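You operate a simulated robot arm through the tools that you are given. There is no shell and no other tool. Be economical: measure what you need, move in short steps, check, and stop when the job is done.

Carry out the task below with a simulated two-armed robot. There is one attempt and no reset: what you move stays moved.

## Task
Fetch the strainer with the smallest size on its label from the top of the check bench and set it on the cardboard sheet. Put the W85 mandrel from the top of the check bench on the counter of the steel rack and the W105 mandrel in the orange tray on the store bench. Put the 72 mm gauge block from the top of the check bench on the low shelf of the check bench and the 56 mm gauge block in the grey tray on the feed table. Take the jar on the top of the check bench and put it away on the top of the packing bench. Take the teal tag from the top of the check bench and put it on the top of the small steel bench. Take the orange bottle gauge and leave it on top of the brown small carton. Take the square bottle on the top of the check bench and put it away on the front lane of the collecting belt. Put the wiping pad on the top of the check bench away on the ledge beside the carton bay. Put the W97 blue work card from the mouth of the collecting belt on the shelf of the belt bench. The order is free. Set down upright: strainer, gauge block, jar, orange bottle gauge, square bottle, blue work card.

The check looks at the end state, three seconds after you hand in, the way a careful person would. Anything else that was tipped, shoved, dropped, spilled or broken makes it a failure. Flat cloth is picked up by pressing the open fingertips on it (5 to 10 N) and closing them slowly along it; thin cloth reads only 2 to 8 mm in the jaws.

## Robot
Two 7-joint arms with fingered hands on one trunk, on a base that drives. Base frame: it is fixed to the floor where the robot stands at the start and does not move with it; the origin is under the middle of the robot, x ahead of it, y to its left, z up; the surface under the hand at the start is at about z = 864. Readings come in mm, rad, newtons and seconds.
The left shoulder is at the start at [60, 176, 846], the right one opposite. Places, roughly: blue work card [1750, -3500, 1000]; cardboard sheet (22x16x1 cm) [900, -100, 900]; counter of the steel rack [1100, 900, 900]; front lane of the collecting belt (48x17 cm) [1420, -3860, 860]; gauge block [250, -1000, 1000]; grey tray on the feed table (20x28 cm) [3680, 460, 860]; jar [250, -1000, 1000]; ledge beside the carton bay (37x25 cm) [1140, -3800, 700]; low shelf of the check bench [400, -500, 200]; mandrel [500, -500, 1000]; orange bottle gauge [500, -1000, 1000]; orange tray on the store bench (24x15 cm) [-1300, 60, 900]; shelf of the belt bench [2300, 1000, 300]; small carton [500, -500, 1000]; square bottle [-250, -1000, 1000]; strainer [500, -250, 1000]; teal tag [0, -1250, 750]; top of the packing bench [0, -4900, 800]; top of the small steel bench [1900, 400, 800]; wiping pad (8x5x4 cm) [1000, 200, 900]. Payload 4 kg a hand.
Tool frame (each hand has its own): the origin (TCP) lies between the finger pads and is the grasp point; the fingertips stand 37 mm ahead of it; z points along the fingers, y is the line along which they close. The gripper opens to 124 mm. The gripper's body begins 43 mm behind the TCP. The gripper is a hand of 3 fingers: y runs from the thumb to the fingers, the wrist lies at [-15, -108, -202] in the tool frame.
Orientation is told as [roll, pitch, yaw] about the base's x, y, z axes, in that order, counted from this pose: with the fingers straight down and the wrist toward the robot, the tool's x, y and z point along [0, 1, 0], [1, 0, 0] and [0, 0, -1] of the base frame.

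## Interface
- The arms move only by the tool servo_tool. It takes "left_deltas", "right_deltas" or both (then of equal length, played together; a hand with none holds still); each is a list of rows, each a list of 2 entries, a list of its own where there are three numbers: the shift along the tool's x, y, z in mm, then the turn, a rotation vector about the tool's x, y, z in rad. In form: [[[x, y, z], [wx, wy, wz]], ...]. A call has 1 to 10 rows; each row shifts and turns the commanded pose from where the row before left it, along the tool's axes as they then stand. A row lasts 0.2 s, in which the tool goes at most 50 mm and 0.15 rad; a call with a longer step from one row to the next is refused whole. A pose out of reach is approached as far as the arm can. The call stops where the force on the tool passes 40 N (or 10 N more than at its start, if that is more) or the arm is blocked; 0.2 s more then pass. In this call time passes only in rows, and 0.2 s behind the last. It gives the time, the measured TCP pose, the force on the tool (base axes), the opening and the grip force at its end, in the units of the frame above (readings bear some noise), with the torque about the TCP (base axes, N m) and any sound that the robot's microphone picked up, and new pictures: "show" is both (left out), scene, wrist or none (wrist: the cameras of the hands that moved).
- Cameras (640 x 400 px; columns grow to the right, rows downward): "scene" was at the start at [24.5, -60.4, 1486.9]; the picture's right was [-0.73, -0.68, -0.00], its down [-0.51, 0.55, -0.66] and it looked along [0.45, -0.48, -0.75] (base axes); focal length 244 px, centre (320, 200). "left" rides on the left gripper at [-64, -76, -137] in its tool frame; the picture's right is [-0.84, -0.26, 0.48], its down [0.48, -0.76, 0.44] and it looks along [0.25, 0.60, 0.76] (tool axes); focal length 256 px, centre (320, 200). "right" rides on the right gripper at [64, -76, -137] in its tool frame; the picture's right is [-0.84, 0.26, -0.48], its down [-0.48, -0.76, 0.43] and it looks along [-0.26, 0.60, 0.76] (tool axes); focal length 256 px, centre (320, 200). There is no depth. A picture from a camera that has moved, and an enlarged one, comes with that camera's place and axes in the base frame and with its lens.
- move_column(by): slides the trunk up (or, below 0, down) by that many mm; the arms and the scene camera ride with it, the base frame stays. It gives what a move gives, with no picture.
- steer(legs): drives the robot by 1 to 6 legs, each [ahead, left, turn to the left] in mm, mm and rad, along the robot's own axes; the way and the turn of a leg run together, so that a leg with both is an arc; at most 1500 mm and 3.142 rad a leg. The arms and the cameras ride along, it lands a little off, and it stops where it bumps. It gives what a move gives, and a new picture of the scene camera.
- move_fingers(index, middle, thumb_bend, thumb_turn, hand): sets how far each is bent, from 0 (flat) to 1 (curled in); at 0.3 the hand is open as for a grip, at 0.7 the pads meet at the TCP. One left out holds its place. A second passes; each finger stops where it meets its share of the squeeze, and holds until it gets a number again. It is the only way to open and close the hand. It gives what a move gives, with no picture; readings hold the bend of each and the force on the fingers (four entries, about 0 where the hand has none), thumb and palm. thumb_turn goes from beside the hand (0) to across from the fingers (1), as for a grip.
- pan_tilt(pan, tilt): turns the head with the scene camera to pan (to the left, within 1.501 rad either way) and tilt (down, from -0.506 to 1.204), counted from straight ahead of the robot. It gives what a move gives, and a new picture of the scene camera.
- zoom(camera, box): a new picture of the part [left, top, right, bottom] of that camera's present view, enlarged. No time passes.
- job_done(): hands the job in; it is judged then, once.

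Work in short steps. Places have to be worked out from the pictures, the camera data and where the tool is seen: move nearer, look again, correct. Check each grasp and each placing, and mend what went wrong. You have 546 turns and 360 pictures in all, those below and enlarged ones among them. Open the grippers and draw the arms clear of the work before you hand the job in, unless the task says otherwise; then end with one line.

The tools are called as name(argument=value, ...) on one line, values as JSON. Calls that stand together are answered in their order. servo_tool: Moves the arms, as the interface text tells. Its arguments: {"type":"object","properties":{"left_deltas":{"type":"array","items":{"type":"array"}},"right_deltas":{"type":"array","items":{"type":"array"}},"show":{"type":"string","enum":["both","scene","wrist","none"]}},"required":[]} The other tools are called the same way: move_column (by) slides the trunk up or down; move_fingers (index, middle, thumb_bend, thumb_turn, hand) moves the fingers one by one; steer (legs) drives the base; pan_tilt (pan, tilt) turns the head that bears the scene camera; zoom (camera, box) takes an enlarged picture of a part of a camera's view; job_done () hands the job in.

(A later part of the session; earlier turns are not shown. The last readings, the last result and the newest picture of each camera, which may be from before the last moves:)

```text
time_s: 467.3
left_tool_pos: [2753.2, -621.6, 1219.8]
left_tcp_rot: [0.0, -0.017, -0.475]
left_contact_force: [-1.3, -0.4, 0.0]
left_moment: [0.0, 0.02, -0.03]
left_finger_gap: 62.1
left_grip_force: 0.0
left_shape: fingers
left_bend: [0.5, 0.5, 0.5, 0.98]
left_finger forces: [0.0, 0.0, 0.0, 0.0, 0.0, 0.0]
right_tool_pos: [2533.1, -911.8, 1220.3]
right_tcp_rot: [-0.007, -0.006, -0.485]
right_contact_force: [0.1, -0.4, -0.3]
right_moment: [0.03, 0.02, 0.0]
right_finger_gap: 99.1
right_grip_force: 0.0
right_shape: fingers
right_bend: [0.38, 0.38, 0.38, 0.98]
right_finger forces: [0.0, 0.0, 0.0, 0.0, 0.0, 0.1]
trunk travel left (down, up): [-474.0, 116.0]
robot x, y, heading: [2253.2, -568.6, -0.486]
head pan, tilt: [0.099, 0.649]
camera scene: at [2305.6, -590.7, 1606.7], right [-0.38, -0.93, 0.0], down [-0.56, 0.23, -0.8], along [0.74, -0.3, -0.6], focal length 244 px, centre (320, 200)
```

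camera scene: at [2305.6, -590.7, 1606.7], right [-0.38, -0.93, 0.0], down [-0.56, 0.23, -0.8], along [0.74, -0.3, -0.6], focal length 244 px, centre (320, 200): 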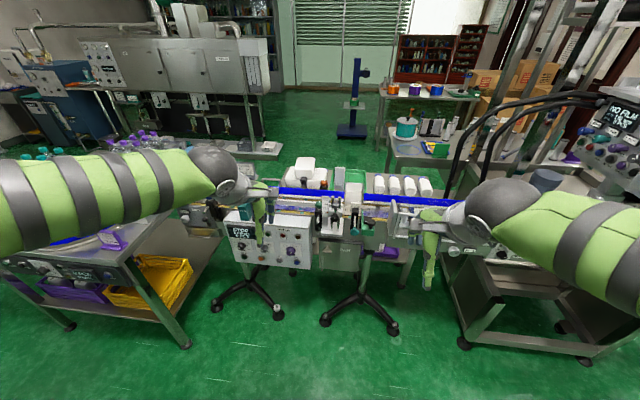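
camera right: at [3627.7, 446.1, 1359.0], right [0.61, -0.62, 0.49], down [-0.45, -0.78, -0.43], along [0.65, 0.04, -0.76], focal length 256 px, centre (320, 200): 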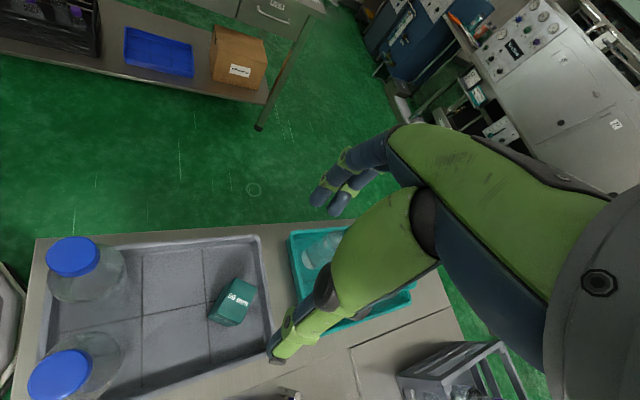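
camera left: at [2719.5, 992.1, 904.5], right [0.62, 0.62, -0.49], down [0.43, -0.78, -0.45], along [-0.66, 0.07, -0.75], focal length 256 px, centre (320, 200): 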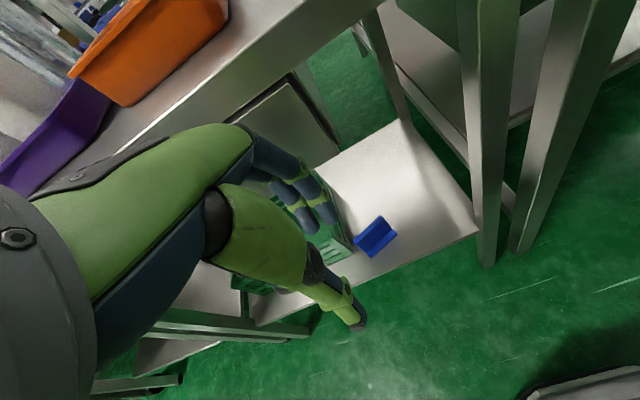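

steer(legs=[[-75, -1149, 0], [-74, -1149, 0], [-1198, 24, 0], [-1011, 201, 0], [8, 575, -0.034]])

pan_tilt(pan=-0.2, tilt=0.75)

zoom(camera="scene", box=[220, 100, 460, 260])

```text
time_s: 492.1
left_tool_pos: [13.2, -840.0, 1219.8]
left_tcp_rot: [-0.001, -0.018, -0.519]
left_contact_force: [-0.1, 0.6, 0.6]
left_moment: [-0.02, -0.04, -0.01]
left_finger_gap: 61.9
left_grip_force: 0.0
left_shape: fingers
left_bend: [0.5, 0.5, 0.5, 0.98]
left_finger forces: [0.0, 0.1, 0.1, 0.0, 0.0, 0.1]
right_tool_pos: [-218.8, -1119.5, 1220.4]
right_tcp_rot: [-0.008, -0.005, -0.529]
right_contact_force: [0.1, -0.2, 0.4]
right_moment: [-0.03, 0.01, -0.03]
right_finger_gap: 99.2
right_grip_force: 0.0
right_shape: fingers
right_bend: [0.38, 0.38, 0.38, 0.98]
right_finger forces: [0.0, 0.0, 0.1, 0.0, 0.0, 0.0]
trunk travel left (down, up): [-474.0, 116.0]
robot x, y, heading: [-482.9, -763.9, -0.531]
head pan, tilt: [0.099, 0.649]
camera scene: at [-431.6, -789.0, 1606.7], right [-0.42, -0.91, 0.0], down [-0.55, 0.25, -0.8], along [0.72, -0.33, -0.6], focal length 244 px, centre (320, 200)
```

scene: 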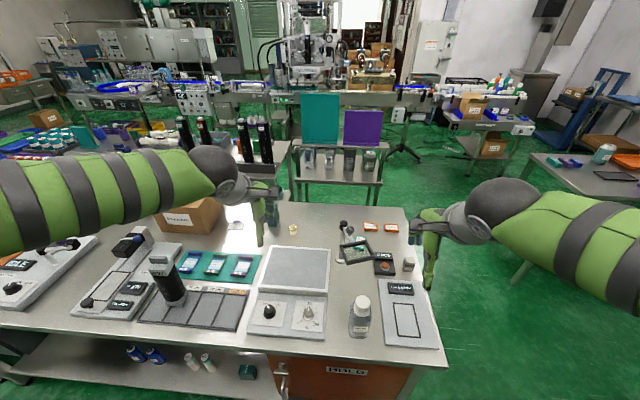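

```text
time_s: 492.9
left_tool_pos: [13.7, -840.6, 1218.7]
left_tcp_rot: [0.0, -0.016, -0.518]
left_contact_force: [-0.7, 0.6, -0.5]
left_moment: [0.0, 0.03, -0.01]
left_finger_gap: 62.3
left_grip_force: 0.1
left_shape: fingers
left_bend: [0.5, 0.5, 0.5, 0.98]
left_finger forces: [0.1, 0.0, 0.1, 0.0, 0.0, 0.0]
right_tool_pos: [-218.2, -1120.1, 1220.7]
right_tcp_rot: [-0.008, -0.006, -0.529]
right_contact_force: [0.3, 0.8, 0.2]
right_moment: [0.0, 0.02, -0.05]
right_finger_gap: 99.2
right_grip_force: 0.1
right_shape: fingers
right_bend: [0.38, 0.38, 0.38, 0.98]
right_finger forces: [0.0, 0.0, 0.0, 0.1, 0.0, 0.0]
trunk travel left (down, up): [-474.0, 116.0]
robot x, y, heading: [-482.6, -768.9, -0.535]
head pan, tilt: [-0.201, 0.75]
camera scene: at [-449.1, -808.6, 1598.1], right [-0.67, -0.74, 0.0], down [-0.51, 0.45, -0.73], along [0.54, -0.49, -0.68], focal length 244 px, centre (320, 200)
```

scene: 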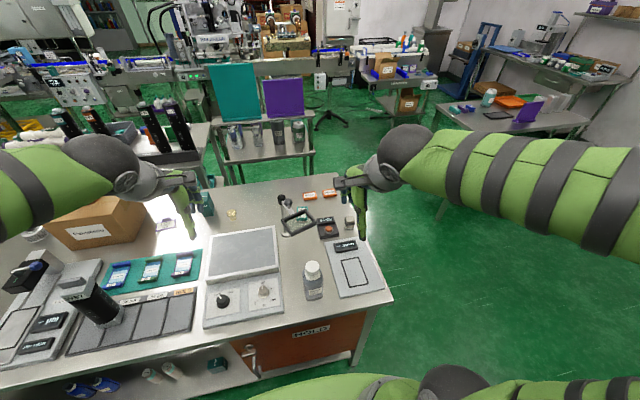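

```text
2.50 times, centred on (340, 180) of scene
camera zoom: at [-449.1, -808.6, 1598.1], right [-0.67, -0.74, 0.0], down [-0.51, 0.45, -0.73], along [0.54, -0.49, -0.68], focal length 611 px, centre (270, 250)
```

zoom: 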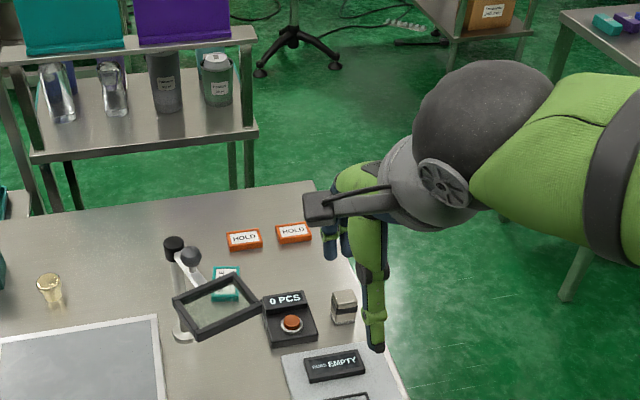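

The lamp's lens computes to (-25,-1106) at z≈1026, not over the tag, which lies at about (123,-1222). I'll take the tag with the right hand turned about 1.4 rad left, so the wrist stays to the right of the lamp.

servo_tool(right_deltas=[[[0, 0, -10], [0, 0, -0.14]], [[0, 0, 0], [0, 0, -0.14]], [[0, 0, 0], [0, 0, -0.14]], [[0, 0, 0], [0, 0, -0.14]], [[0, 0, 0], [0, 0, -0.14]], [[0, 0, 0], [0, 0, -0.14]], [[0, 0, 0], [0, 0, -0.14]], [[0, 0, 0], [0, 0, -0.14]], [[0, 0, 0], [0, 0, -0.14]], [[0, 0, 0], [0, 0, -0.14]]], show="both")

```text
time_s: 495.1
left_tool_pos: [13.4, -841.5, 1219.8]
left_tcp_rot: [0.001, -0.018, -0.517]
left_contact_force: [-0.1, 0.9, -0.1]
left_moment: [0.02, 0.0, -0.01]
left_finger_gap: 62.4
left_grip_force: 0.2
left_shape: fingers
left_bend: [0.5, 0.5, 0.5, 0.98]
left_finger forces: [0.1, 0.0, 0.0, 0.1, 0.1, 0.1]
right_tool_pos: [-219.0, -1120.8, 1230.5]
right_tcp_rot: [-0.007, 0.007, 0.874]
right_contact_force: [0.0, 0.4, -0.5]
right_moment: [-0.02, 0.03, -0.03]
right_finger_gap: 98.9
right_grip_force: 0.1
right_shape: fingers
right_bend: [0.38, 0.38, 0.38, 0.98]
right_finger forces: [0.0, 0.0, 0.0, 0.1, 0.0, 0.0]
trunk travel left (down, up): [-474.0, 116.0]
robot x, y, heading: [-480.9, -771.6, -0.529]
head pan, tilt: [-0.201, 0.75]
camera scene: at [-448.9, -808.8, 1598.1], right [-0.67, -0.74, 0.0], down [-0.51, 0.46, -0.73], along [0.54, -0.49, -0.68], focal length 244 px, centre (320, 200)
camera right: at [-316.6, -1136.2, 1366.0], right [0.81, -0.34, 0.49], down [-0.12, -0.9, -0.43], along [0.58, 0.29, -0.76], focal length 256 px, centre (320, 200)
```

scene: 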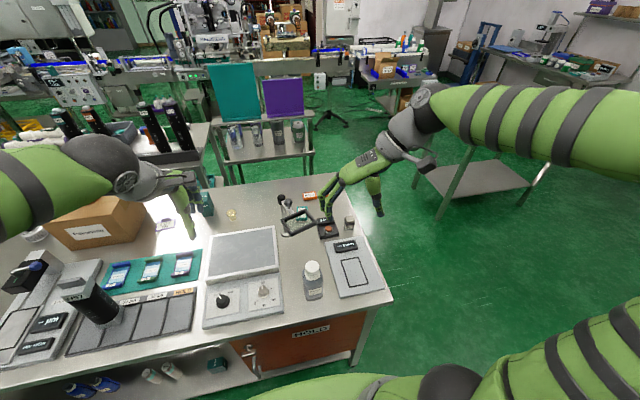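
right: 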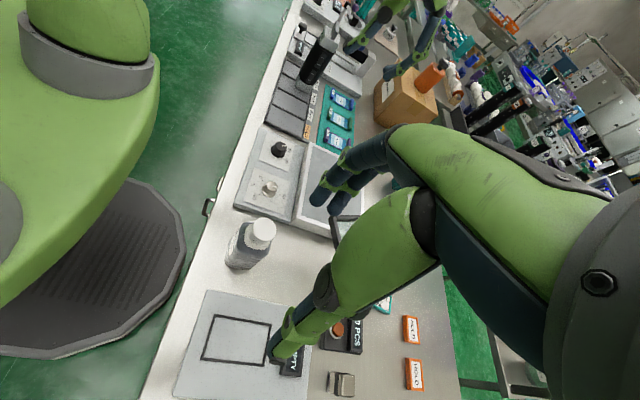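

servo_tool(right_deltas=[[[-41, 17.8, 0], [0, 0, 0]], [[-41, 17.8, 0], [0, 0, 0]], [[-41, 17.8, 0], [0, 0, 0]], [[-41, 17.8, 0], [0, 0, 0]], [[-41, 17.8, 0], [0, 0, 0]], [[-41, 17.8, 0], [0, 0, 0]], [[-41, 17.8, 0], [0, 0, 0]], [[-41, 17.8, 0], [0, 0, 0]], [[0, 0, 40], [0, 0, 0]], [[0, 0, 40], [0, 0, 0]]], show="both")

```text
time_s: 497.3
left_tool_pos: [14.9, -841.6, 1219.4]
left_tcp_rot: [0.001, -0.016, -0.519]
left_contact_force: [-0.2, 0.0, -0.4]
left_moment: [0.0, 0.01, 0.0]
left_finger_gap: 62.2
left_grip_force: 0.0
left_shape: fingers
left_bend: [0.5, 0.5, 0.5, 0.98]
left_finger forces: [0.1, 0.1, 0.1, 0.0, 0.1, 0.0]
right_tool_pos: [127.2, -1224.8, 1149.8]
right_tcp_rot: [-0.006, 0.009, 0.872]
right_contact_force: [0.2, -0.2, -0.3]
right_moment: [-0.04, 0.02, 0.01]
right_finger_gap: 99.1
right_grip_force: 0.0
right_shape: fingers
right_bend: [0.38, 0.38, 0.38, 0.98]
right_finger forces: [0.0, 0.0, 0.0, 0.0, 0.0, 0.0]
trunk travel left (down, up): [-474.0, 116.0]
robot x, y, heading: [-485.6, -767.6, -0.533]
head pan, tilt: [-0.201, 0.75]
camera scene: at [-448.2, -809.2, 1598.0], right [-0.67, -0.74, 0.0], down [-0.51, 0.46, -0.73], along [0.54, -0.49, -0.68], focal length 244 px, centre (320, 200)
camera right: at [29.8, -1240.8, 1286.8], right [0.81, -0.34, 0.49], down [-0.12, -0.9, -0.43], along [0.58, 0.29, -0.76], focal length 256 px, centre (320, 200)
```

scene: 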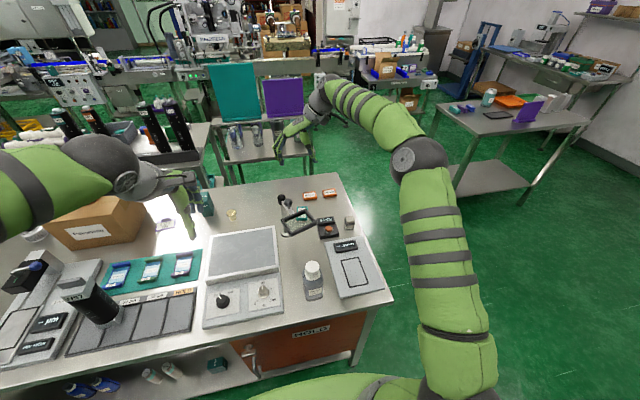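
right: 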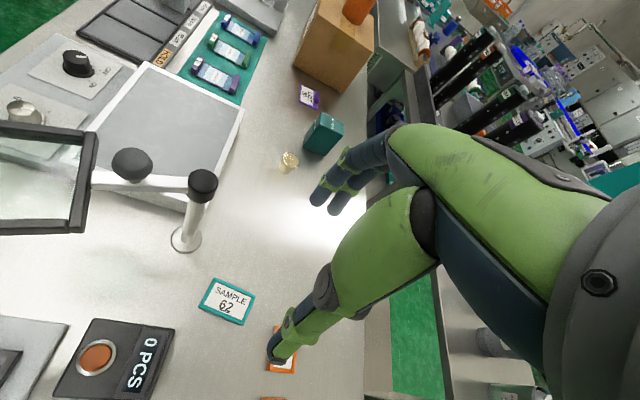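

The tag is 71×44 mm, centred at (121,-1220). I align the hand and descend toward it.

servo_tool(right_deltas=[[[7, 0, 40], [0, 0, -0.07]], [[0, 0, 45], [0, 0, 0]], [[0, 0, 45], [0, 0, 0]], [[0, 0, 45], [0, 0, 0]], [[0, 0, 45], [0, 0, 0]]], show="wrist")

```text
time_s: 498.5
left_tool_pos: [12.1, -841.2, 1220.3]
left_tcp_rot: [0.001, -0.017, -0.518]
left_contact_force: [0.5, 0.5, 1.5]
left_moment: [0.04, -0.02, -0.01]
left_finger_gap: 62.1
left_grip_force: 0.0
left_shape: fingers
left_bend: [0.5, 0.5, 0.5, 0.98]
left_finger forces: [0.0, 0.1, 0.0, 0.0, 0.0, 0.0]
right_tool_pos: [119.9, -1222.0, 932.2]
right_tcp_rot: [-0.007, 0.007, 0.94]
right_contact_force: [0.5, -0.4, 0.4]
right_moment: [0.01, 0.02, -0.02]
right_finger_gap: 99.3
right_grip_force: 0.1
right_shape: fingers
right_bend: [0.38, 0.38, 0.38, 0.98]
right_finger forces: [0.0, 0.0, 0.0, 0.1, 0.0, 0.0]
trunk travel left (down, up): [-474.0, 116.0]
robot x, y, heading: [-484.8, -763.0, -0.535]
head pan, tilt: [-0.201, 0.75]
camera right: at [23.2, -1245.6, 1067.9], right [0.83, -0.28, 0.49], down [-0.06, -0.9, -0.43], along [0.56, 0.33, -0.76], focal length 256 px, centre (320, 200)
```

right: 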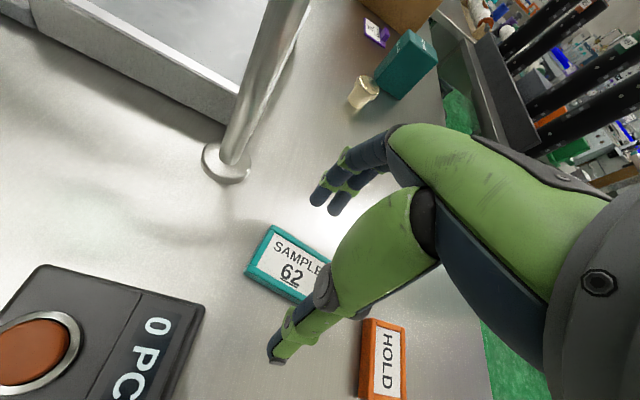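

It's centred. I lower until the fingertips nearly touch the bench.

servo_tool(right_deltas=[[[0, 0, 15], [0, 0, 0]], [[0, 0, 9], [0, 0, 0]], [[0, 0, 3], [0, 0, 0]], [[0, 0, 2], [0, 0, 0]]], show="wrist")

```text
time_s: 499.5
left_tool_pos: [14.5, -840.9, 1219.8]
left_tcp_rot: [-0.001, -0.019, -0.518]
left_contact_force: [-0.1, -0.2, 0.1]
left_moment: [0.01, -0.01, 0.01]
left_finger_gap: 62.2
left_grip_force: 0.0
left_shape: fingers
left_bend: [0.5, 0.5, 0.5, 0.98]
left_finger forces: [0.0, 0.0, 0.0, 0.1, 0.0, 0.0]
right_tool_pos: [119.1, -1221.8, 902.1]
right_tcp_rot: [-0.008, 0.006, 0.942]
right_contact_force: [-0.1, 0.0, 0.3]
right_moment: [0.0, 0.01, 0.05]
right_finger_gap: 99.3
right_grip_force: 0.0
right_shape: fingers
right_bend: [0.38, 0.38, 0.38, 0.98]
right_finger forces: [0.0, 0.1, 0.0, 0.0, 0.1, 0.1]
trunk travel left (down, up): [-474.0, 116.0]
robot x, y, heading: [-481.5, -766.6, -0.533]
head pan, tilt: [-0.201, 0.75]
camera right: at [22.7, -1244.5, 1039.0], right [0.83, -0.28, 0.49], down [-0.06, -0.9, -0.43], along [0.56, 0.33, -0.76], focal length 256 px, centre (320, 200)
```

right: 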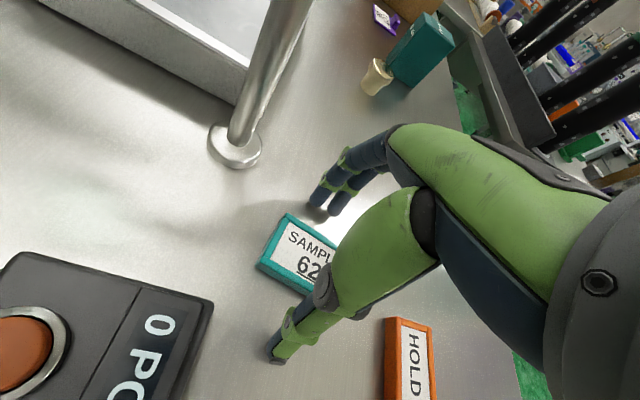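

No contact yet, and the tips are at about bench level. I close gently.

move_fingers(hand="right", index=0.52, middle=0.52, thumb_bend=0.52)

zoom(camera="right", box=[220, 140, 420, 380])

```text
time_s: 500.5
left_tool_pos: [14.2, -840.6, 1219.7]
left_tcp_rot: [-0.001, -0.018, -0.518]
left_contact_force: [0.0, -0.2, -0.1]
left_moment: [-0.04, 0.04, -0.03]
left_finger_gap: 62.1
left_grip_force: 0.1
left_shape: fingers
left_bend: [0.5, 0.5, 0.5, 0.98]
left_finger forces: [0.0, 0.1, 0.0, 0.0, 0.0, 0.0]
right_tool_pos: [118.5, -1221.1, 903.8]
right_tcp_rot: [-0.007, 0.007, 0.941]
right_contact_force: [0.4, 0.0, 0.2]
right_moment: [0.0, 0.04, -0.03]
right_finger_gap: 56.3
right_grip_force: 0.0
right_shape: fingers
right_bend: [0.52, 0.52, 0.52, 0.98]
right_finger forces: [0.0, 0.1, 0.1, 0.0, 0.1, 0.0]
trunk travel left (down, up): [-474.0, 116.0]
robot x, y, heading: [-485.1, -767.1, -0.529]
head pan, tilt: [-0.201, 0.75]
```

```text
1.67 times, centred on (320, 260) of right
camera zoom: at [22.7, -1244.5, 1039.2], right [0.83, -0.28, 0.49], down [-0.06, -0.9, -0.43], along [0.56, 0.33, -0.76], focal length 427 px, centre (320, 100)
```

zoom: 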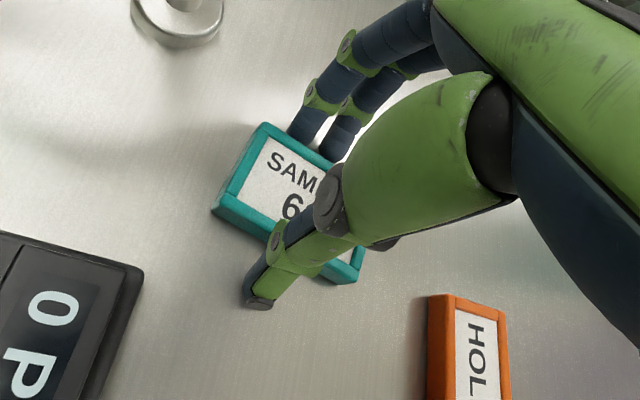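

The fingers straddle the tag. I close further onto its edges.

move_fingers(hand="right", index=0.65, middle=0.65, thumb_bend=0.65)

servo_tool(right_deltas=[[[0, 0, -10], [0, 0, 0]], [[0, 0, -20], [0, 0, 0]], [[0, 0, -30], [0, 0, 0]]], show="wrist")

```text
time_s: 501.5
left_tool_pos: [13.0, -840.6, 1219.6]
left_tcp_rot: [0.0, -0.017, -0.519]
left_contact_force: [-0.1, 1.4, 0.0]
left_moment: [0.01, 0.0, 0.0]
left_finger_gap: 61.7
left_grip_force: 0.0
left_shape: fingers
left_bend: [0.5, 0.5, 0.5, 0.98]
left_finger forces: [0.0, 0.0, 0.0, 0.1, 0.1, 0.0]
right_tool_pos: [119.3, -1221.3, 904.1]
right_tcp_rot: [-0.006, 0.006, 0.942]
right_contact_force: [0.3, -0.2, 2.3]
right_moment: [0.06, -0.04, 0.03]
right_finger_gap: 43.1
right_grip_force: 14.6
right_shape: fingers
right_bend: [0.59, 0.6, 0.6, 0.97]
right_finger forces: [8.1, 7.0, 0.1, 0.1, 14.0, 0.0]
trunk travel left (down, up): [-474.0, 116.0]
robot x, y, heading: [-483.7, -765.3, -0.537]
head pan, tilt: [-0.201, 0.75]
```

```text
time_s: 502.3
left_tool_pos: [14.0, -839.3, 1219.4]
left_tcp_rot: [0.0, -0.018, -0.517]
left_contact_force: [-0.2, -0.2, -0.4]
left_moment: [-0.02, -0.01, 0.04]
left_finger_gap: 61.8
left_grip_force: 0.0
left_shape: fingers
left_bend: [0.5, 0.5, 0.5, 0.98]
left_finger forces: [0.0, 0.1, 0.0, 0.0, 0.1, 0.0]
right_tool_pos: [117.7, -1221.2, 964.3]
right_tcp_rot: [-0.007, 0.005, 0.941]
right_contact_force: [0.7, 0.2, -0.9]
right_moment: [-0.03, -0.03, 0.04]
right_finger_gap: 43.2
right_grip_force: 13.8
right_shape: fingers
right_bend: [0.59, 0.6, 0.6, 0.97]
right_finger forces: [8.2, 6.7, 0.0, 0.0, 13.8, 0.0]
trunk travel left (down, up): [-474.0, 116.0]
robot x, y, heading: [-482.2, -767.0, -0.536]
head pan, tilt: [-0.201, 0.75]
camera right: at [21.5, -1243.3, 1100.2], right [0.83, -0.28, 0.49], down [-0.06, -0.9, -0.43], along [0.56, 0.32, -0.76], focal length 256 px, centre (320, 200)
```

right: 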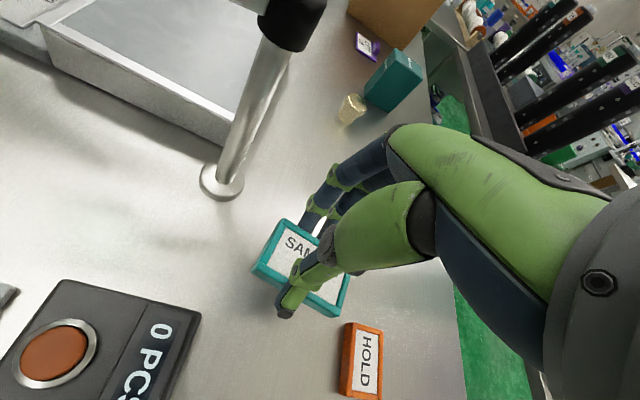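

The tag is held. I lift it, retract clear of the lamp, and turn the hand back.

servo_tool(right_deltas=[[[0, 0, -45], [0, 0, 0]], [[0, 0, -45], [0, 0, 0]], [[0, 0, -45], [0, 0, 0]], [[0, 0, -45], [0, 0, 0]], [[0, 0, -45], [0, 0, 0]], [[0, 0, -45], [0, 0, 0]], [[41, -17.8, 0], [0, 0, 0]], [[41, -17.8, 0], [0, 0, 0]], [[41, -17.8, 0], [0, 0, 0]], [[41, -17.8, 0], [0, 0, 0]]], show="none")

servo_tool(right_deltas=[[[41, -17.8, 0], [0, 0, 0.14]], [[37, -24, 0], [0, 0, 0.14]], [[33, -28, 0], [0, 0, 0.14]], [[0, 0, 0], [0, 0, 0.14]], [[0, 0, 0], [0, 0, 0.14]], [[0, 0, 0], [0, 0, 0.14]], [[0, 0, 0], [0, 0, 0.14]], [[0, 0, 0], [0, 0, 0.14]], [[0, 0, 0], [0, 0, 0.14]], [[0, 0, 0], [0, 0, 0.14]]], show="scene")

```text
time_s: 504.5
left_tool_pos: [13.3, -840.2, 1219.6]
left_tcp_rot: [0.0, -0.021, -0.516]
left_contact_force: [-0.1, -0.5, -0.6]
left_moment: [-0.01, 0.0, 0.02]
left_finger_gap: 62.0
left_grip_force: 0.1
left_shape: fingers
left_bend: [0.5, 0.5, 0.5, 0.98]
left_finger forces: [0.0, 0.0, 0.1, 0.1, 0.0, 0.1]
right_tool_pos: [-57.0, -1178.9, 1233.6]
right_tcp_rot: [-0.006, 0.008, 0.941]
right_contact_force: [0.1, -0.1, -0.1]
right_moment: [0.01, 0.0, 0.0]
right_finger_gap: 43.0
right_grip_force: 14.3
right_shape: fingers
right_bend: [0.59, 0.6, 0.6, 0.97]
right_finger forces: [8.0, 6.5, 0.0, 0.0, 13.5, 0.0]
trunk travel left (down, up): [-474.0, 116.0]
robot x, y, heading: [-486.5, -766.0, -0.531]
head pan, tilt: [-0.201, 0.75]
```

```text
time_s: 506.7
left_tool_pos: [13.1, -840.5, 1219.2]
left_tcp_rot: [0.0, -0.018, -0.518]
left_contact_force: [1.1, 0.3, 0.2]
left_moment: [0.02, 0.01, 0.02]
left_finger_gap: 62.3
left_grip_force: 0.2
left_shape: fingers
left_bend: [0.5, 0.5, 0.5, 0.98]
left_finger forces: [0.0, 0.0, 0.0, 0.0, 0.0, 0.1]
right_tool_pos: [-185.0, -1152.7, 1231.0]
right_tcp_rot: [-0.008, -0.007, -0.46]
right_contact_force: [0.2, 0.6, -0.2]
right_moment: [-0.02, -0.01, 0.03]
right_finger_gap: 42.9
right_grip_force: 13.8
right_shape: fingers
right_bend: [0.59, 0.6, 0.6, 0.97]
right_finger forces: [7.9, 6.5, 0.0, 0.0, 13.3, 0.0]
trunk travel left (down, up): [-474.0, 116.0]
robot x, y, heading: [-488.0, -766.1, -0.531]
head pan, tilt: [-0.201, 0.75]
camera scene: at [-449.1, -808.5, 1598.1], right [-0.67, -0.74, 0.0], down [-0.51, 0.46, -0.73], along [0.54, -0.49, -0.68], focal length 244 px, centre (320, 200)
```

scene: 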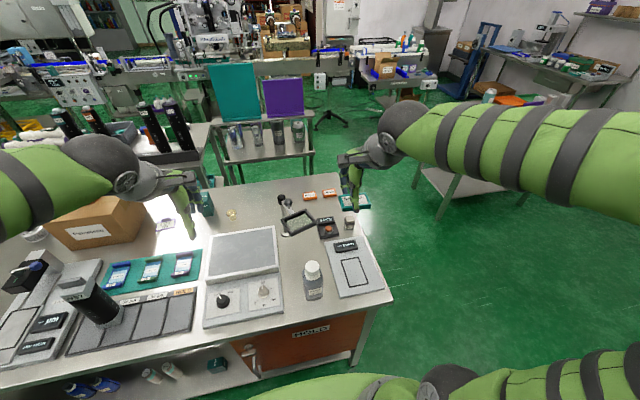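

The tag is secure. I back off to bring the square bottle, at about (-173,-1033), within the left hand's reach.

steer(legs=[[-156, -175, 0]])

move_fingers(hand="left", index=0.3, middle=0.3, thumb_bend=0.3)

servo_tool(left_deltas=[[[-28, 30, 0], [0, 0, 0]], [[-28, 30, 0], [0, 0, 0]], [[-28, 30, 0], [0, 0, 0]]], show="both")

```text
time_s: 508.4
left_tool_pos: [-210.3, -914.1, 1220.1]
left_tcp_rot: [-0.001, -0.019, -0.523]
left_contact_force: [-0.2, 0.2, -0.3]
left_moment: [0.01, 0.02, -0.01]
left_finger_gap: 62.4
left_grip_force: 0.1
left_shape: fingers
left_bend: [0.5, 0.5, 0.5, 0.98]
left_finger forces: [0.0, 0.0, 0.1, 0.0, 0.0, 0.0]
right_tool_pos: [-409.2, -1225.1, 1231.0]
right_tcp_rot: [-0.007, -0.004, -0.463]
right_contact_force: [0.1, -0.1, -0.7]
right_moment: [0.03, -0.06, 0.0]
right_finger_gap: 43.0
right_grip_force: 14.2
right_shape: fingers
right_bend: [0.59, 0.6, 0.6, 0.97]
right_finger forces: [8.0, 6.4, 0.0, 0.0, 13.3, 0.1]
trunk travel left (down, up): [-474.0, 116.0]
robot x, y, heading: [-708.9, -839.3, -0.531]
head pan, tilt: [-0.201, 0.75]
camera scene: at [-672.5, -881.7, 1598.1], right [-0.67, -0.74, 0.0], down [-0.51, 0.46, -0.73], along [0.54, -0.49, -0.68], focal length 244 px, centre (320, 200)
```

scene: 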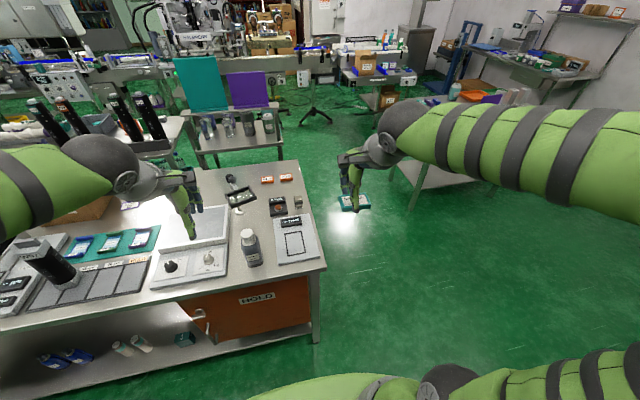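

```text
time_s: 509.4
left_tool_pos: [-208.2, -915.0, 1219.8]
left_tcp_rot: [0.0, -0.018, -0.521]
left_contact_force: [-0.2, -0.7, 1.0]
left_moment: [0.0, -0.04, 0.02]
left_finger_gap: 123.1
left_grip_force: 0.1
left_shape: fingers
left_bend: [0.3, 0.3, 0.3, 0.98]
left_finger forces: [0.0, 0.1, 0.0, 0.0, 0.0, 0.1]
right_tool_pos: [-408.4, -1224.6, 1231.6]
right_tcp_rot: [-0.01, -0.006, -0.461]
right_contact_force: [0.1, 0.7, -0.1]
right_moment: [0.03, -0.01, 0.0]
right_finger_gap: 42.8
right_grip_force: 13.9
right_shape: fingers
right_bend: [0.59, 0.6, 0.6, 0.97]
right_finger forces: [7.9, 6.5, 0.0, 0.0, 13.4, 0.0]
trunk travel left (down, up): [-474.0, 116.0]
robot x, y, heading: [-707.5, -842.3, -0.534]
head pan, tilt: [-0.201, 0.75]
```

```text
time_s: 510.2
left_tool_pos: [-170.6, -1034.6, 1221.0]
left_tcp_rot: [0.0, -0.018, -0.52]
left_contact_force: [0.7, 0.2, -0.9]
left_moment: [-0.01, 0.01, 0.0]
left_finger_gap: 123.5
left_grip_force: 0.0
left_shape: fingers
left_bend: [0.3, 0.3, 0.3, 0.98]
left_finger forces: [0.0, 0.1, 0.1, 0.1, 0.0, 0.0]
right_tool_pos: [-408.2, -1227.2, 1231.9]
right_tcp_rot: [-0.009, -0.005, -0.462]
right_contact_force: [-1.1, -0.4, -1.2]
right_moment: [0.0, 0.02, 0.04]
right_finger_gap: 42.8
right_grip_force: 13.8
right_shape: fingers
right_bend: [0.59, 0.6, 0.6, 0.97]
right_finger forces: [7.9, 6.5, 0.1, 0.0, 13.3, 0.0]
trunk travel left (down, up): [-474.0, 116.0]
robot x, y, heading: [-708.8, -841.6, -0.534]
head pan, tilt: [-0.201, 0.75]
camera scene: at [-670.6, -882.4, 1598.0], right [-0.67, -0.74, 0.0], down [-0.51, 0.46, -0.73], along [0.54, -0.49, -0.68], focal length 244 px, centre (320, 200)
camera left: at [-270.9, -1051.5, 1354.7], right [-0.63, -0.6, -0.49], down [-0.41, 0.79, -0.45], along [0.66, -0.08, -0.75], focal length 256 px, centre (320, 200)
```

scene: 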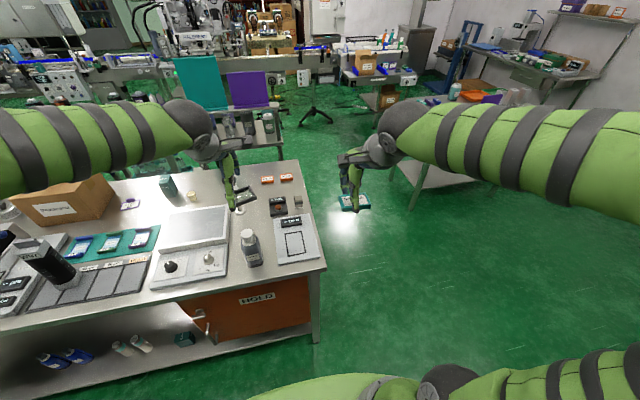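
left: 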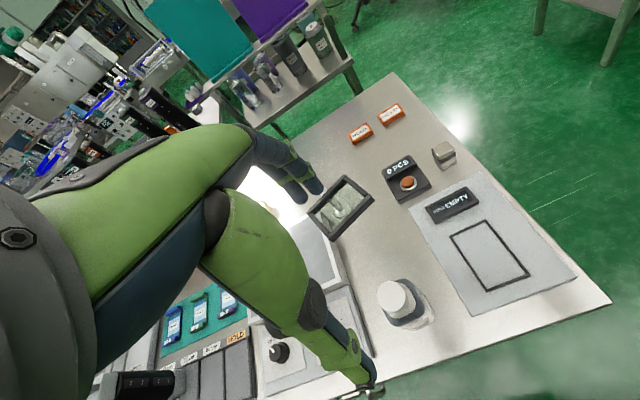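

zoom(camera="left", box=[350, 260, 470, 350])

```text
4.44 times, centred on (410, 305) of left
camera zoom: at [-270.9, -1051.5, 1354.7], right [-0.63, -0.6, -0.49], down [-0.41, 0.79, -0.45], along [0.66, -0.08, -0.75], focal length 1138 px, centre (-80, -267)
```

zoom: 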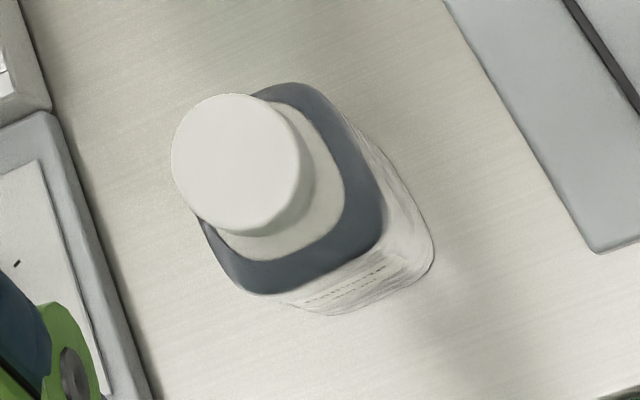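

The bottle's faces are square to my hand and it is directly beneath. I descend and grip its shoulders.

servo_tool(left_deltas=[[[-2, 0, 45], [0, 0, 0]], [[0, 0, 45], [0, 0, 0]], [[0, 0, 45], [0, 0, 0]], [[0, 0, 45], [0, 0, 0]], [[0, 0, 30], [0, 0, 0]], [[0, 0, 15], [0, 0, 0]]], show="wrist")

```text
time_s: 511.6
left_tool_pos: [-170.1, -1038.2, 998.0]
left_tcp_rot: [0.001, -0.018, -0.523]
left_contact_force: [0.1, 0.7, 0.2]
left_moment: [0.0, -0.05, -0.02]
left_finger_gap: 123.2
left_grip_force: 0.0
left_shape: fingers
left_bend: [0.3, 0.3, 0.3, 0.98]
left_finger forces: [0.0, 0.1, 0.0, 0.0, 0.1, 0.1]
right_tool_pos: [-408.5, -1225.2, 1232.7]
right_tcp_rot: [-0.009, -0.005, -0.461]
right_contact_force: [-0.3, 0.1, -1.3]
right_moment: [0.02, -0.01, 0.02]
right_finger_gap: 42.8
right_grip_force: 13.8
right_shape: fingers
right_bend: [0.59, 0.6, 0.6, 0.97]
right_finger forces: [7.9, 6.5, 0.0, 0.0, 13.3, 0.0]
trunk travel left (down, up): [-474.0, 116.0]
robot x, y, heading: [-709.0, -841.8, -0.534]
head pan, tilt: [-0.201, 0.75]
camera left: at [-270.5, -1053.4, 1131.0], right [-0.63, -0.6, -0.49], down [-0.41, 0.79, -0.45], along [0.66, -0.08, -0.75], focal length 256 px, centre (320, 200)
```

left: 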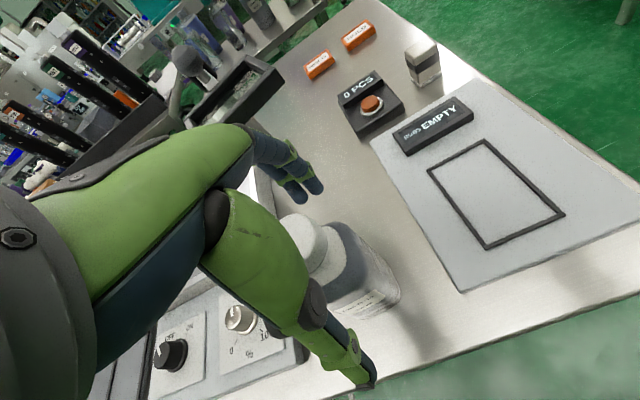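

servo_tool(left_deltas=[[[0, 0, 7], [0, 0, 0]]], show="none")

move_fingers(hand="left", index=0.68, middle=0.68, thumb_bend=0.68)

servo_tool(left_deltas=[[[0, 0, -10], [0, 0, 0]], [[0, 0, -25], [0, 0, 0]], [[0, 0, -35], [0, 0, 0]]], show="wrist")

```text
time_s: 512.0
left_tool_pos: [-170.0, -1037.4, 988.4]
left_tcp_rot: [0.0, -0.017, -0.522]
left_contact_force: [0.1, 0.1, 0.8]
left_moment: [0.03, 0.03, -0.04]
left_finger_gap: 123.3
left_grip_force: 0.0
left_shape: fingers
left_bend: [0.3, 0.3, 0.3, 0.98]
left_finger forces: [0.1, 0.0, 0.0, 0.1, 0.1, 0.0]
right_tool_pos: [-408.0, -1225.0, 1231.4]
right_tcp_rot: [-0.008, -0.005, -0.461]
right_contact_force: [-0.2, 0.8, -0.1]
right_moment: [-0.01, -0.01, 0.02]
right_finger_gap: 42.8
right_grip_force: 13.6
right_shape: fingers
right_bend: [0.59, 0.6, 0.6, 0.97]
right_finger forces: [7.9, 6.4, 0.0, 0.0, 13.3, 0.0]
trunk travel left (down, up): [-474.0, 116.0]
robot x, y, heading: [-707.4, -836.9, -0.536]
head pan, tilt: [-0.201, 0.75]
```

```text
time_s: 513.0
left_tool_pos: [-171.6, -1037.0, 990.6]
left_tcp_rot: [-0.002, -0.02, -0.522]
left_contact_force: [1.6, 1.4, 9.6]
left_moment: [-0.13, -0.5, 0.06]
left_finger_gap: 53.3
left_grip_force: 23.2
left_shape: fingers
left_bend: [0.54, 0.54, 0.59, 0.97]
left_finger forces: [10.7, 11.8, 0.0, 0.0, 23.9, 0.0]
right_tool_pos: [-409.1, -1225.0, 1232.4]
right_tcp_rot: [-0.008, -0.005, -0.46]
right_contact_force: [-0.2, -0.2, -0.6]
right_moment: [0.01, -0.03, 0.0]
right_finger_gap: 42.6
right_grip_force: 13.6
right_shape: fingers
right_bend: [0.59, 0.6, 0.6, 0.97]
right_finger forces: [8.0, 6.4, 0.1, 0.0, 13.3, 0.0]
trunk travel left (down, up): [-474.0, 116.0]
robot x, y, heading: [-708.9, -838.5, -0.536]
head pan, tilt: [-0.201, 0.75]
```

```text
time_s: 513.8
left_tool_pos: [-173.9, -1034.9, 1059.3]
left_tcp_rot: [0.0, -0.017, -0.521]
left_contact_force: [0.7, -0.3, -3.6]
left_moment: [-0.01, 0.0, 0.02]
left_finger_gap: 52.8
left_grip_force: 18.9
left_shape: fingers
left_bend: [0.54, 0.55, 0.59, 0.97]
left_finger forces: [9.7, 9.4, 0.0, 0.1, 18.7, 0.1]
right_tool_pos: [-408.6, -1225.3, 1230.7]
right_tcp_rot: [-0.008, -0.006, -0.463]
right_contact_force: [-0.4, 0.4, 0.1]
right_moment: [-0.02, -0.01, 0.01]
right_finger_gap: 43.0
right_grip_force: 13.8
right_shape: fingers
right_bend: [0.59, 0.6, 0.6, 0.97]
right_finger forces: [7.9, 6.5, 0.1, 0.0, 13.3, 0.0]
trunk travel left (down, up): [-474.0, 116.0]
robot x, y, heading: [-707.5, -843.7, -0.536]
head pan, tilt: [-0.201, 0.75]
camera left: at [-273.6, -1051.1, 1193.9], right [-0.63, -0.6, -0.49], down [-0.41, 0.79, -0.45], along [0.66, -0.08, -0.75], focal length 256 px, centre (320, 200)
```

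left: 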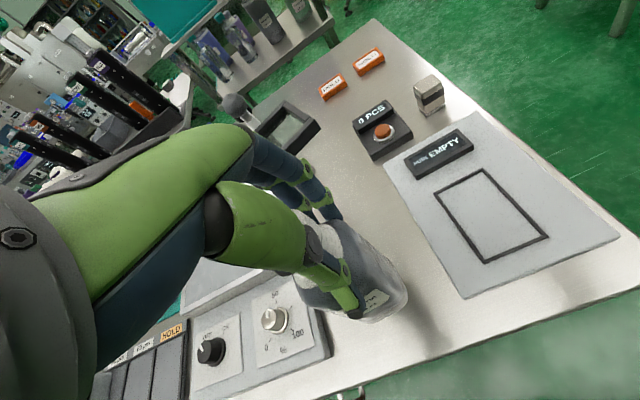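

The square bottle is held. I lift and retract it, then drive to the collecting belt first.

servo_tool(left_deltas=[[[0, 0, -45], [0, 0, 0]], [[0, 0, -45], [0, 0, 0]], [[0, 0, -45], [0, 0, 0]], [[0, 0, -45], [0, 0, 0]], [[0, -40, -20], [0, 0, 0]], [[0, -45, 0], [0, 0, 0]], [[0, -45, 0], [0, 0, 0]]], show="none")

steer(legs=[[0, -450, 0], [1174, -143, 0], [1191, -49, 0], [0, -878, 0.048], [190, 0, 0]])

pan_tilt(pan=0.1, tilt=0.8)

```text
time_s: 515.4
left_tool_pos: [-288.4, -970.2, 1259.5]
left_tcp_rot: [-0.001, -0.019, -0.524]
left_contact_force: [-0.1, 0.6, -2.8]
left_moment: [-0.02, -0.01, -0.01]
left_finger_gap: 52.4
left_grip_force: 18.8
left_shape: fingers
left_bend: [0.54, 0.55, 0.59, 0.96]
left_finger forces: [9.5, 9.5, 0.1, 0.1, 18.4, 0.0]
right_tool_pos: [-408.4, -1224.3, 1231.7]
right_tcp_rot: [-0.009, -0.006, -0.463]
right_contact_force: [-0.1, -0.1, -0.7]
right_moment: [0.0, -0.02, -0.01]
right_finger_gap: 42.9
right_grip_force: 13.8
right_shape: fingers
right_bend: [0.59, 0.6, 0.6, 0.97]
right_finger forces: [7.9, 6.4, 0.0, 0.1, 13.3, 0.1]
trunk travel left (down, up): [-474.0, 116.0]
robot x, y, heading: [-709.1, -837.7, -0.535]
head pan, tilt: [-0.201, 0.75]
```

```text
time_s: 534.7
left_tool_pos: [1167.8, -3533.0, 1258.9]
left_tcp_rot: [-0.001, -0.018, -0.459]
left_contact_force: [0.6, -0.7, -3.2]
left_moment: [-0.01, 0.01, 0.03]
left_finger_gap: 52.4
left_grip_force: 18.4
left_shape: fingers
left_bend: [0.54, 0.55, 0.6, 0.96]
left_finger forces: [9.3, 9.6, 0.1, 0.1, 18.0, 0.0]
right_tool_pos: [1060.6, -3794.3, 1230.9]
right_tcp_rot: [-0.01, -0.003, -0.399]
right_contact_force: [-0.3, 0.8, 0.3]
right_moment: [0.0, -0.01, 0.01]
right_finger_gap: 43.0
right_grip_force: 14.4
right_shape: fingers
right_bend: [0.59, 0.6, 0.6, 0.97]
right_finger forces: [7.9, 6.4, 0.0, 0.0, 13.3, 0.0]
trunk travel left (down, up): [-474.0, 116.0]
robot x, y, heading: [738.0, -3429.3, -0.469]
head pan, tilt: [-0.201, 0.75]
camera scene: at [777.8, -3467.4, 1598.0], right [-0.62, -0.78, 0.0], down [-0.53, 0.43, -0.73], along [0.57, -0.46, -0.68], focal length 244 px, centre (320, 200)
```

scene: 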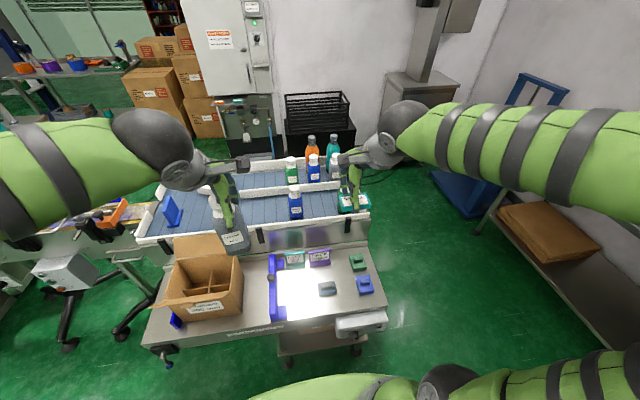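

```text
time_s: 535.5
left_tool_pos: [1165.8, -3533.4, 1258.6]
left_tcp_rot: [0.0, -0.019, -0.458]
left_contact_force: [0.3, -0.5, -2.7]
left_moment: [0.03, 0.0, -0.01]
left_finger_gap: 52.5
left_grip_force: 19.3
left_shape: fingers
left_bend: [0.54, 0.55, 0.6, 0.96]
left_finger forces: [9.3, 9.5, 0.1, 0.1, 18.1, 0.1]
right_tool_pos: [1061.4, -3793.2, 1231.0]
right_tcp_rot: [-0.009, -0.005, -0.398]
right_contact_force: [0.2, 0.0, -1.3]
right_moment: [-0.02, -0.02, 0.01]
right_finger_gap: 43.0
right_grip_force: 14.0
right_shape: fingers
right_bend: [0.59, 0.6, 0.6, 0.97]
right_finger forces: [7.9, 6.4, 0.0, 0.1, 13.3, 0.1]
trunk travel left (down, up): [-474.0, 116.0]
robot x, y, heading: [738.7, -3428.4, -0.473]
head pan, tilt: [0.099, 0.799]
camera scene: at [786.8, -3444.5, 1594.1], right [-0.36, -0.93, 0.0], down [-0.67, 0.26, -0.7], along [0.65, -0.25, -0.72], focal length 244 px, centre (320, 200)
```

scene: 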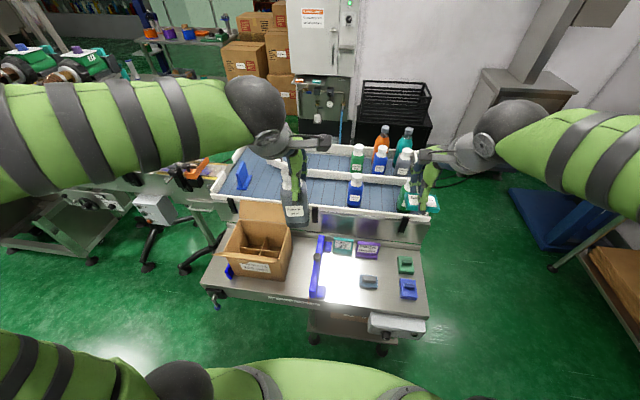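

The free part of the front lane, left of the blue bottle, is around (1465,-3726). I bring the bottle over it.

servo_tool(left_deltas=[[[-5, 44, 0], [0, 0, 0]], [[-5, 44, 0], [0, 0, 0]], [[-5, 44, 0], [0, 0, 0]], [[-5, 44, 0], [0, 0, 0]], [[-5, 44, 0], [0, 0, 0]], [[-5, 44, 0], [0, 0, 0]], [[-5, 44, 0], [0, 0, 0]], [[-5, 44, 0], [0, 0, 0]]], show="both")

```text
time_s: 537.3
left_tool_pos: [1466.1, -3723.9, 1262.8]
left_tcp_rot: [0.001, -0.015, -0.459]
left_contact_force: [1.2, 1.2, -3.6]
left_moment: [-0.01, 0.01, -0.02]
left_finger_gap: 52.1
left_grip_force: 18.0
left_shape: fingers
left_bend: [0.54, 0.55, 0.6, 0.96]
left_finger forces: [9.4, 9.6, 0.0, 0.0, 17.7, 0.0]
right_tool_pos: [1061.6, -3795.1, 1231.2]
right_tcp_rot: [-0.007, -0.003, -0.399]
right_contact_force: [1.1, 0.2, -0.3]
right_moment: [-0.01, -0.02, 0.0]
right_finger_gap: 42.9
right_grip_force: 13.3
right_shape: fingers
right_bend: [0.59, 0.6, 0.6, 0.97]
right_finger forces: [7.8, 6.3, 0.1, 0.0, 13.2, 0.0]
trunk travel left (down, up): [-474.0, 116.0]
robot x, y, heading: [736.1, -3425.8, -0.468]
head pan, tilt: [0.099, 0.799]
camera scene: at [788.2, -3445.8, 1594.0], right [-0.36, -0.93, 0.0], down [-0.67, 0.26, -0.7], along [0.65, -0.25, -0.72], focal length 244 px, centre (320, 200)
camera left: at [1368.2, -3747.6, 1397.9], right [-0.59, -0.64, -0.49], down [-0.46, 0.77, -0.45], along [0.66, -0.04, -0.75], focal length 256 px, centre (320, 200)
```

scene: 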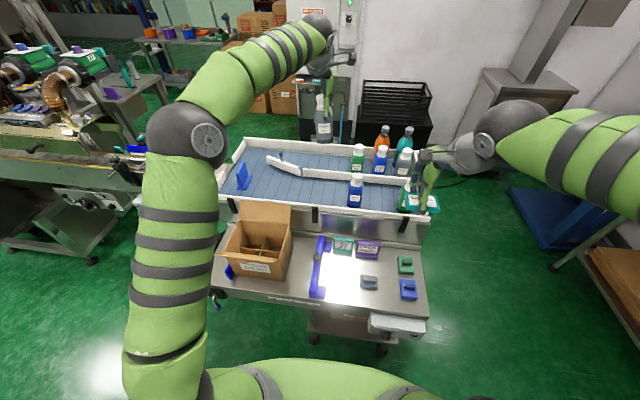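
left: 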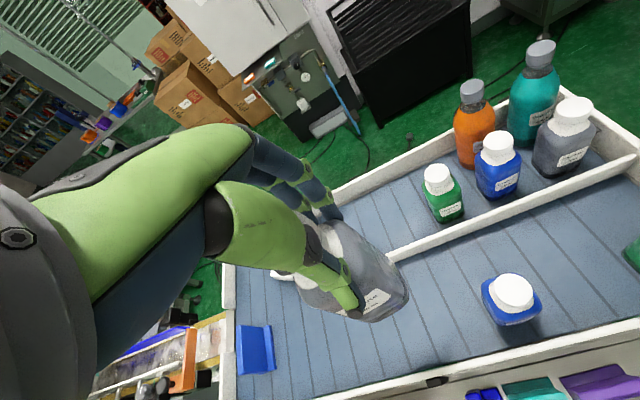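

The landing point is mid-lane, 150 mm from the blue bottle. I lower.

servo_tool(left_deltas=[[[0, 0, 45], [0, 0, 0]], [[0, 0, 45], [0, 0, 0]], [[0, 0, 45], [0, 0, 0]], [[0, 0, 45], [0, 0, 0]], [[0, 0, 40], [0, 0, 0]]], show="wrist")

```text
time_s: 538.5
left_tool_pos: [1468.1, -3727.9, 1044.6]
left_tcp_rot: [0.001, -0.016, -0.46]
left_contact_force: [0.5, -0.2, -2.9]
left_moment: [0.02, 0.06, 0.02]
left_finger_gap: 51.9
left_grip_force: 17.7
left_shape: fingers
left_bend: [0.54, 0.55, 0.6, 0.96]
left_finger forces: [9.1, 9.4, 0.0, 0.0, 17.5, 0.1]
right_tool_pos: [1060.9, -3793.5, 1230.3]
right_tcp_rot: [-0.008, -0.005, -0.4]
right_contact_force: [1.1, 0.0, -1.3]
right_moment: [0.0, -0.02, -0.02]
right_finger_gap: 42.6
right_grip_force: 13.9
right_shape: fingers
right_bend: [0.59, 0.6, 0.6, 0.97]
right_finger forces: [8.0, 6.4, 0.0, 0.0, 13.3, 0.0]
trunk travel left (down, up): [-474.0, 116.0]
robot x, y, heading: [735.9, -3428.5, -0.472]
head pan, tilt: [0.099, 0.799]
camera left: at [1369.3, -3749.4, 1180.7], right [-0.59, -0.64, -0.49], down [-0.46, 0.77, -0.45], along [0.66, -0.04, -0.75], focal length 256 px, centre (320, 200)
```

left: 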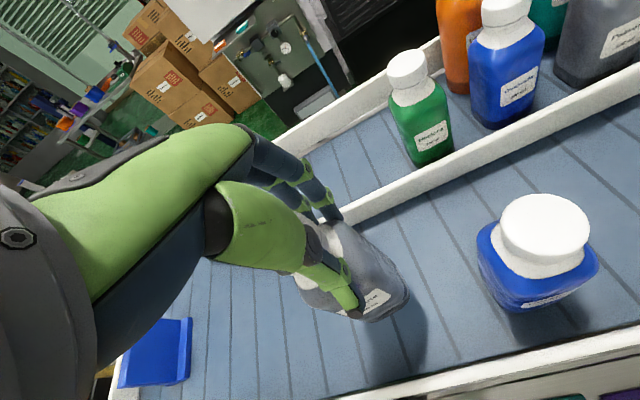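

servo_tool(left_deltas=[[[0, 0, 15], [0, 0, 0]], [[0, 0, 12], [0, 0, 0]], [[0, 0, 8], [0, 0, 0]], [[0, 0, 5], [0, 0, 0]], [[0, 0, 4], [0, 0, 0]]], show="none")

```text
time_s: 539.7
left_tool_pos: [1468.4, -3725.1, 999.3]
left_tcp_rot: [-0.001, -0.018, -0.459]
left_contact_force: [-0.2, -0.1, -4.7]
left_moment: [-0.01, -0.02, 0.03]
left_finger_gap: 52.0
left_grip_force: 17.9
left_shape: fingers
left_bend: [0.54, 0.55, 0.6, 0.96]
left_finger forces: [9.2, 9.3, 0.0, 0.1, 17.3, 0.0]
right_tool_pos: [1059.3, -3793.8, 1231.5]
right_tcp_rot: [-0.008, -0.006, -0.401]
right_contact_force: [0.7, -0.8, -0.1]
right_moment: [0.01, -0.03, -0.01]
right_finger_gap: 42.8
right_grip_force: 14.0
right_shape: fingers
right_bend: [0.59, 0.6, 0.6, 0.97]
right_finger forces: [8.0, 6.4, 0.1, 0.0, 13.4, 0.0]
trunk travel left (down, up): [-474.0, 116.0]
robot x, y, heading: [736.4, -3425.8, -0.472]
head pan, tilt: [0.099, 0.799]
```

servo_tool(left_deltas=[[[0, 0, 3], [0, 0, 0]], [[0, 0, 3], [0, 0, 0]], [[0, 0, 3], [0, 0, 0]], [[0, 0, 2], [0, 0, 0]]], show="wrist")

```text
time_s: 540.7
left_tool_pos: [1467.8, -3728.2, 992.0]
left_tcp_rot: [0.0, -0.02, -0.459]
left_contact_force: [-1.2, -0.7, 0.4]
left_moment: [0.01, 0.01, 0.0]
left_finger_gap: 52.1
left_grip_force: 18.2
left_shape: fingers
left_bend: [0.54, 0.55, 0.6, 0.96]
left_finger forces: [9.2, 9.4, 0.0, 0.1, 19.1, 0.0]
right_tool_pos: [1060.8, -3793.2, 1232.1]
right_tcp_rot: [-0.01, -0.006, -0.399]
right_contact_force: [0.0, 0.8, -0.6]
right_moment: [-0.03, -0.03, 0.02]
right_finger_gap: 42.8
right_grip_force: 13.9
right_shape: fingers
right_bend: [0.59, 0.6, 0.6, 0.97]
right_finger forces: [8.0, 6.4, 0.0, 0.0, 13.2, 0.0]
trunk travel left (down, up): [-474.0, 116.0]
robot x, y, heading: [740.1, -3428.0, -0.472]
head pan, tilt: [0.099, 0.799]
camera left: at [1369.9, -3749.4, 1125.4], right [-0.59, -0.64, -0.49], down [-0.46, 0.77, -0.45], along [0.66, -0.04, -0.75], focal length 256 px, centre (320, 200)
```

left: 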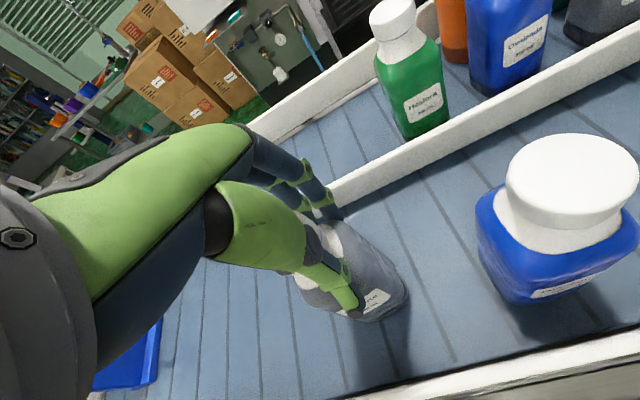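

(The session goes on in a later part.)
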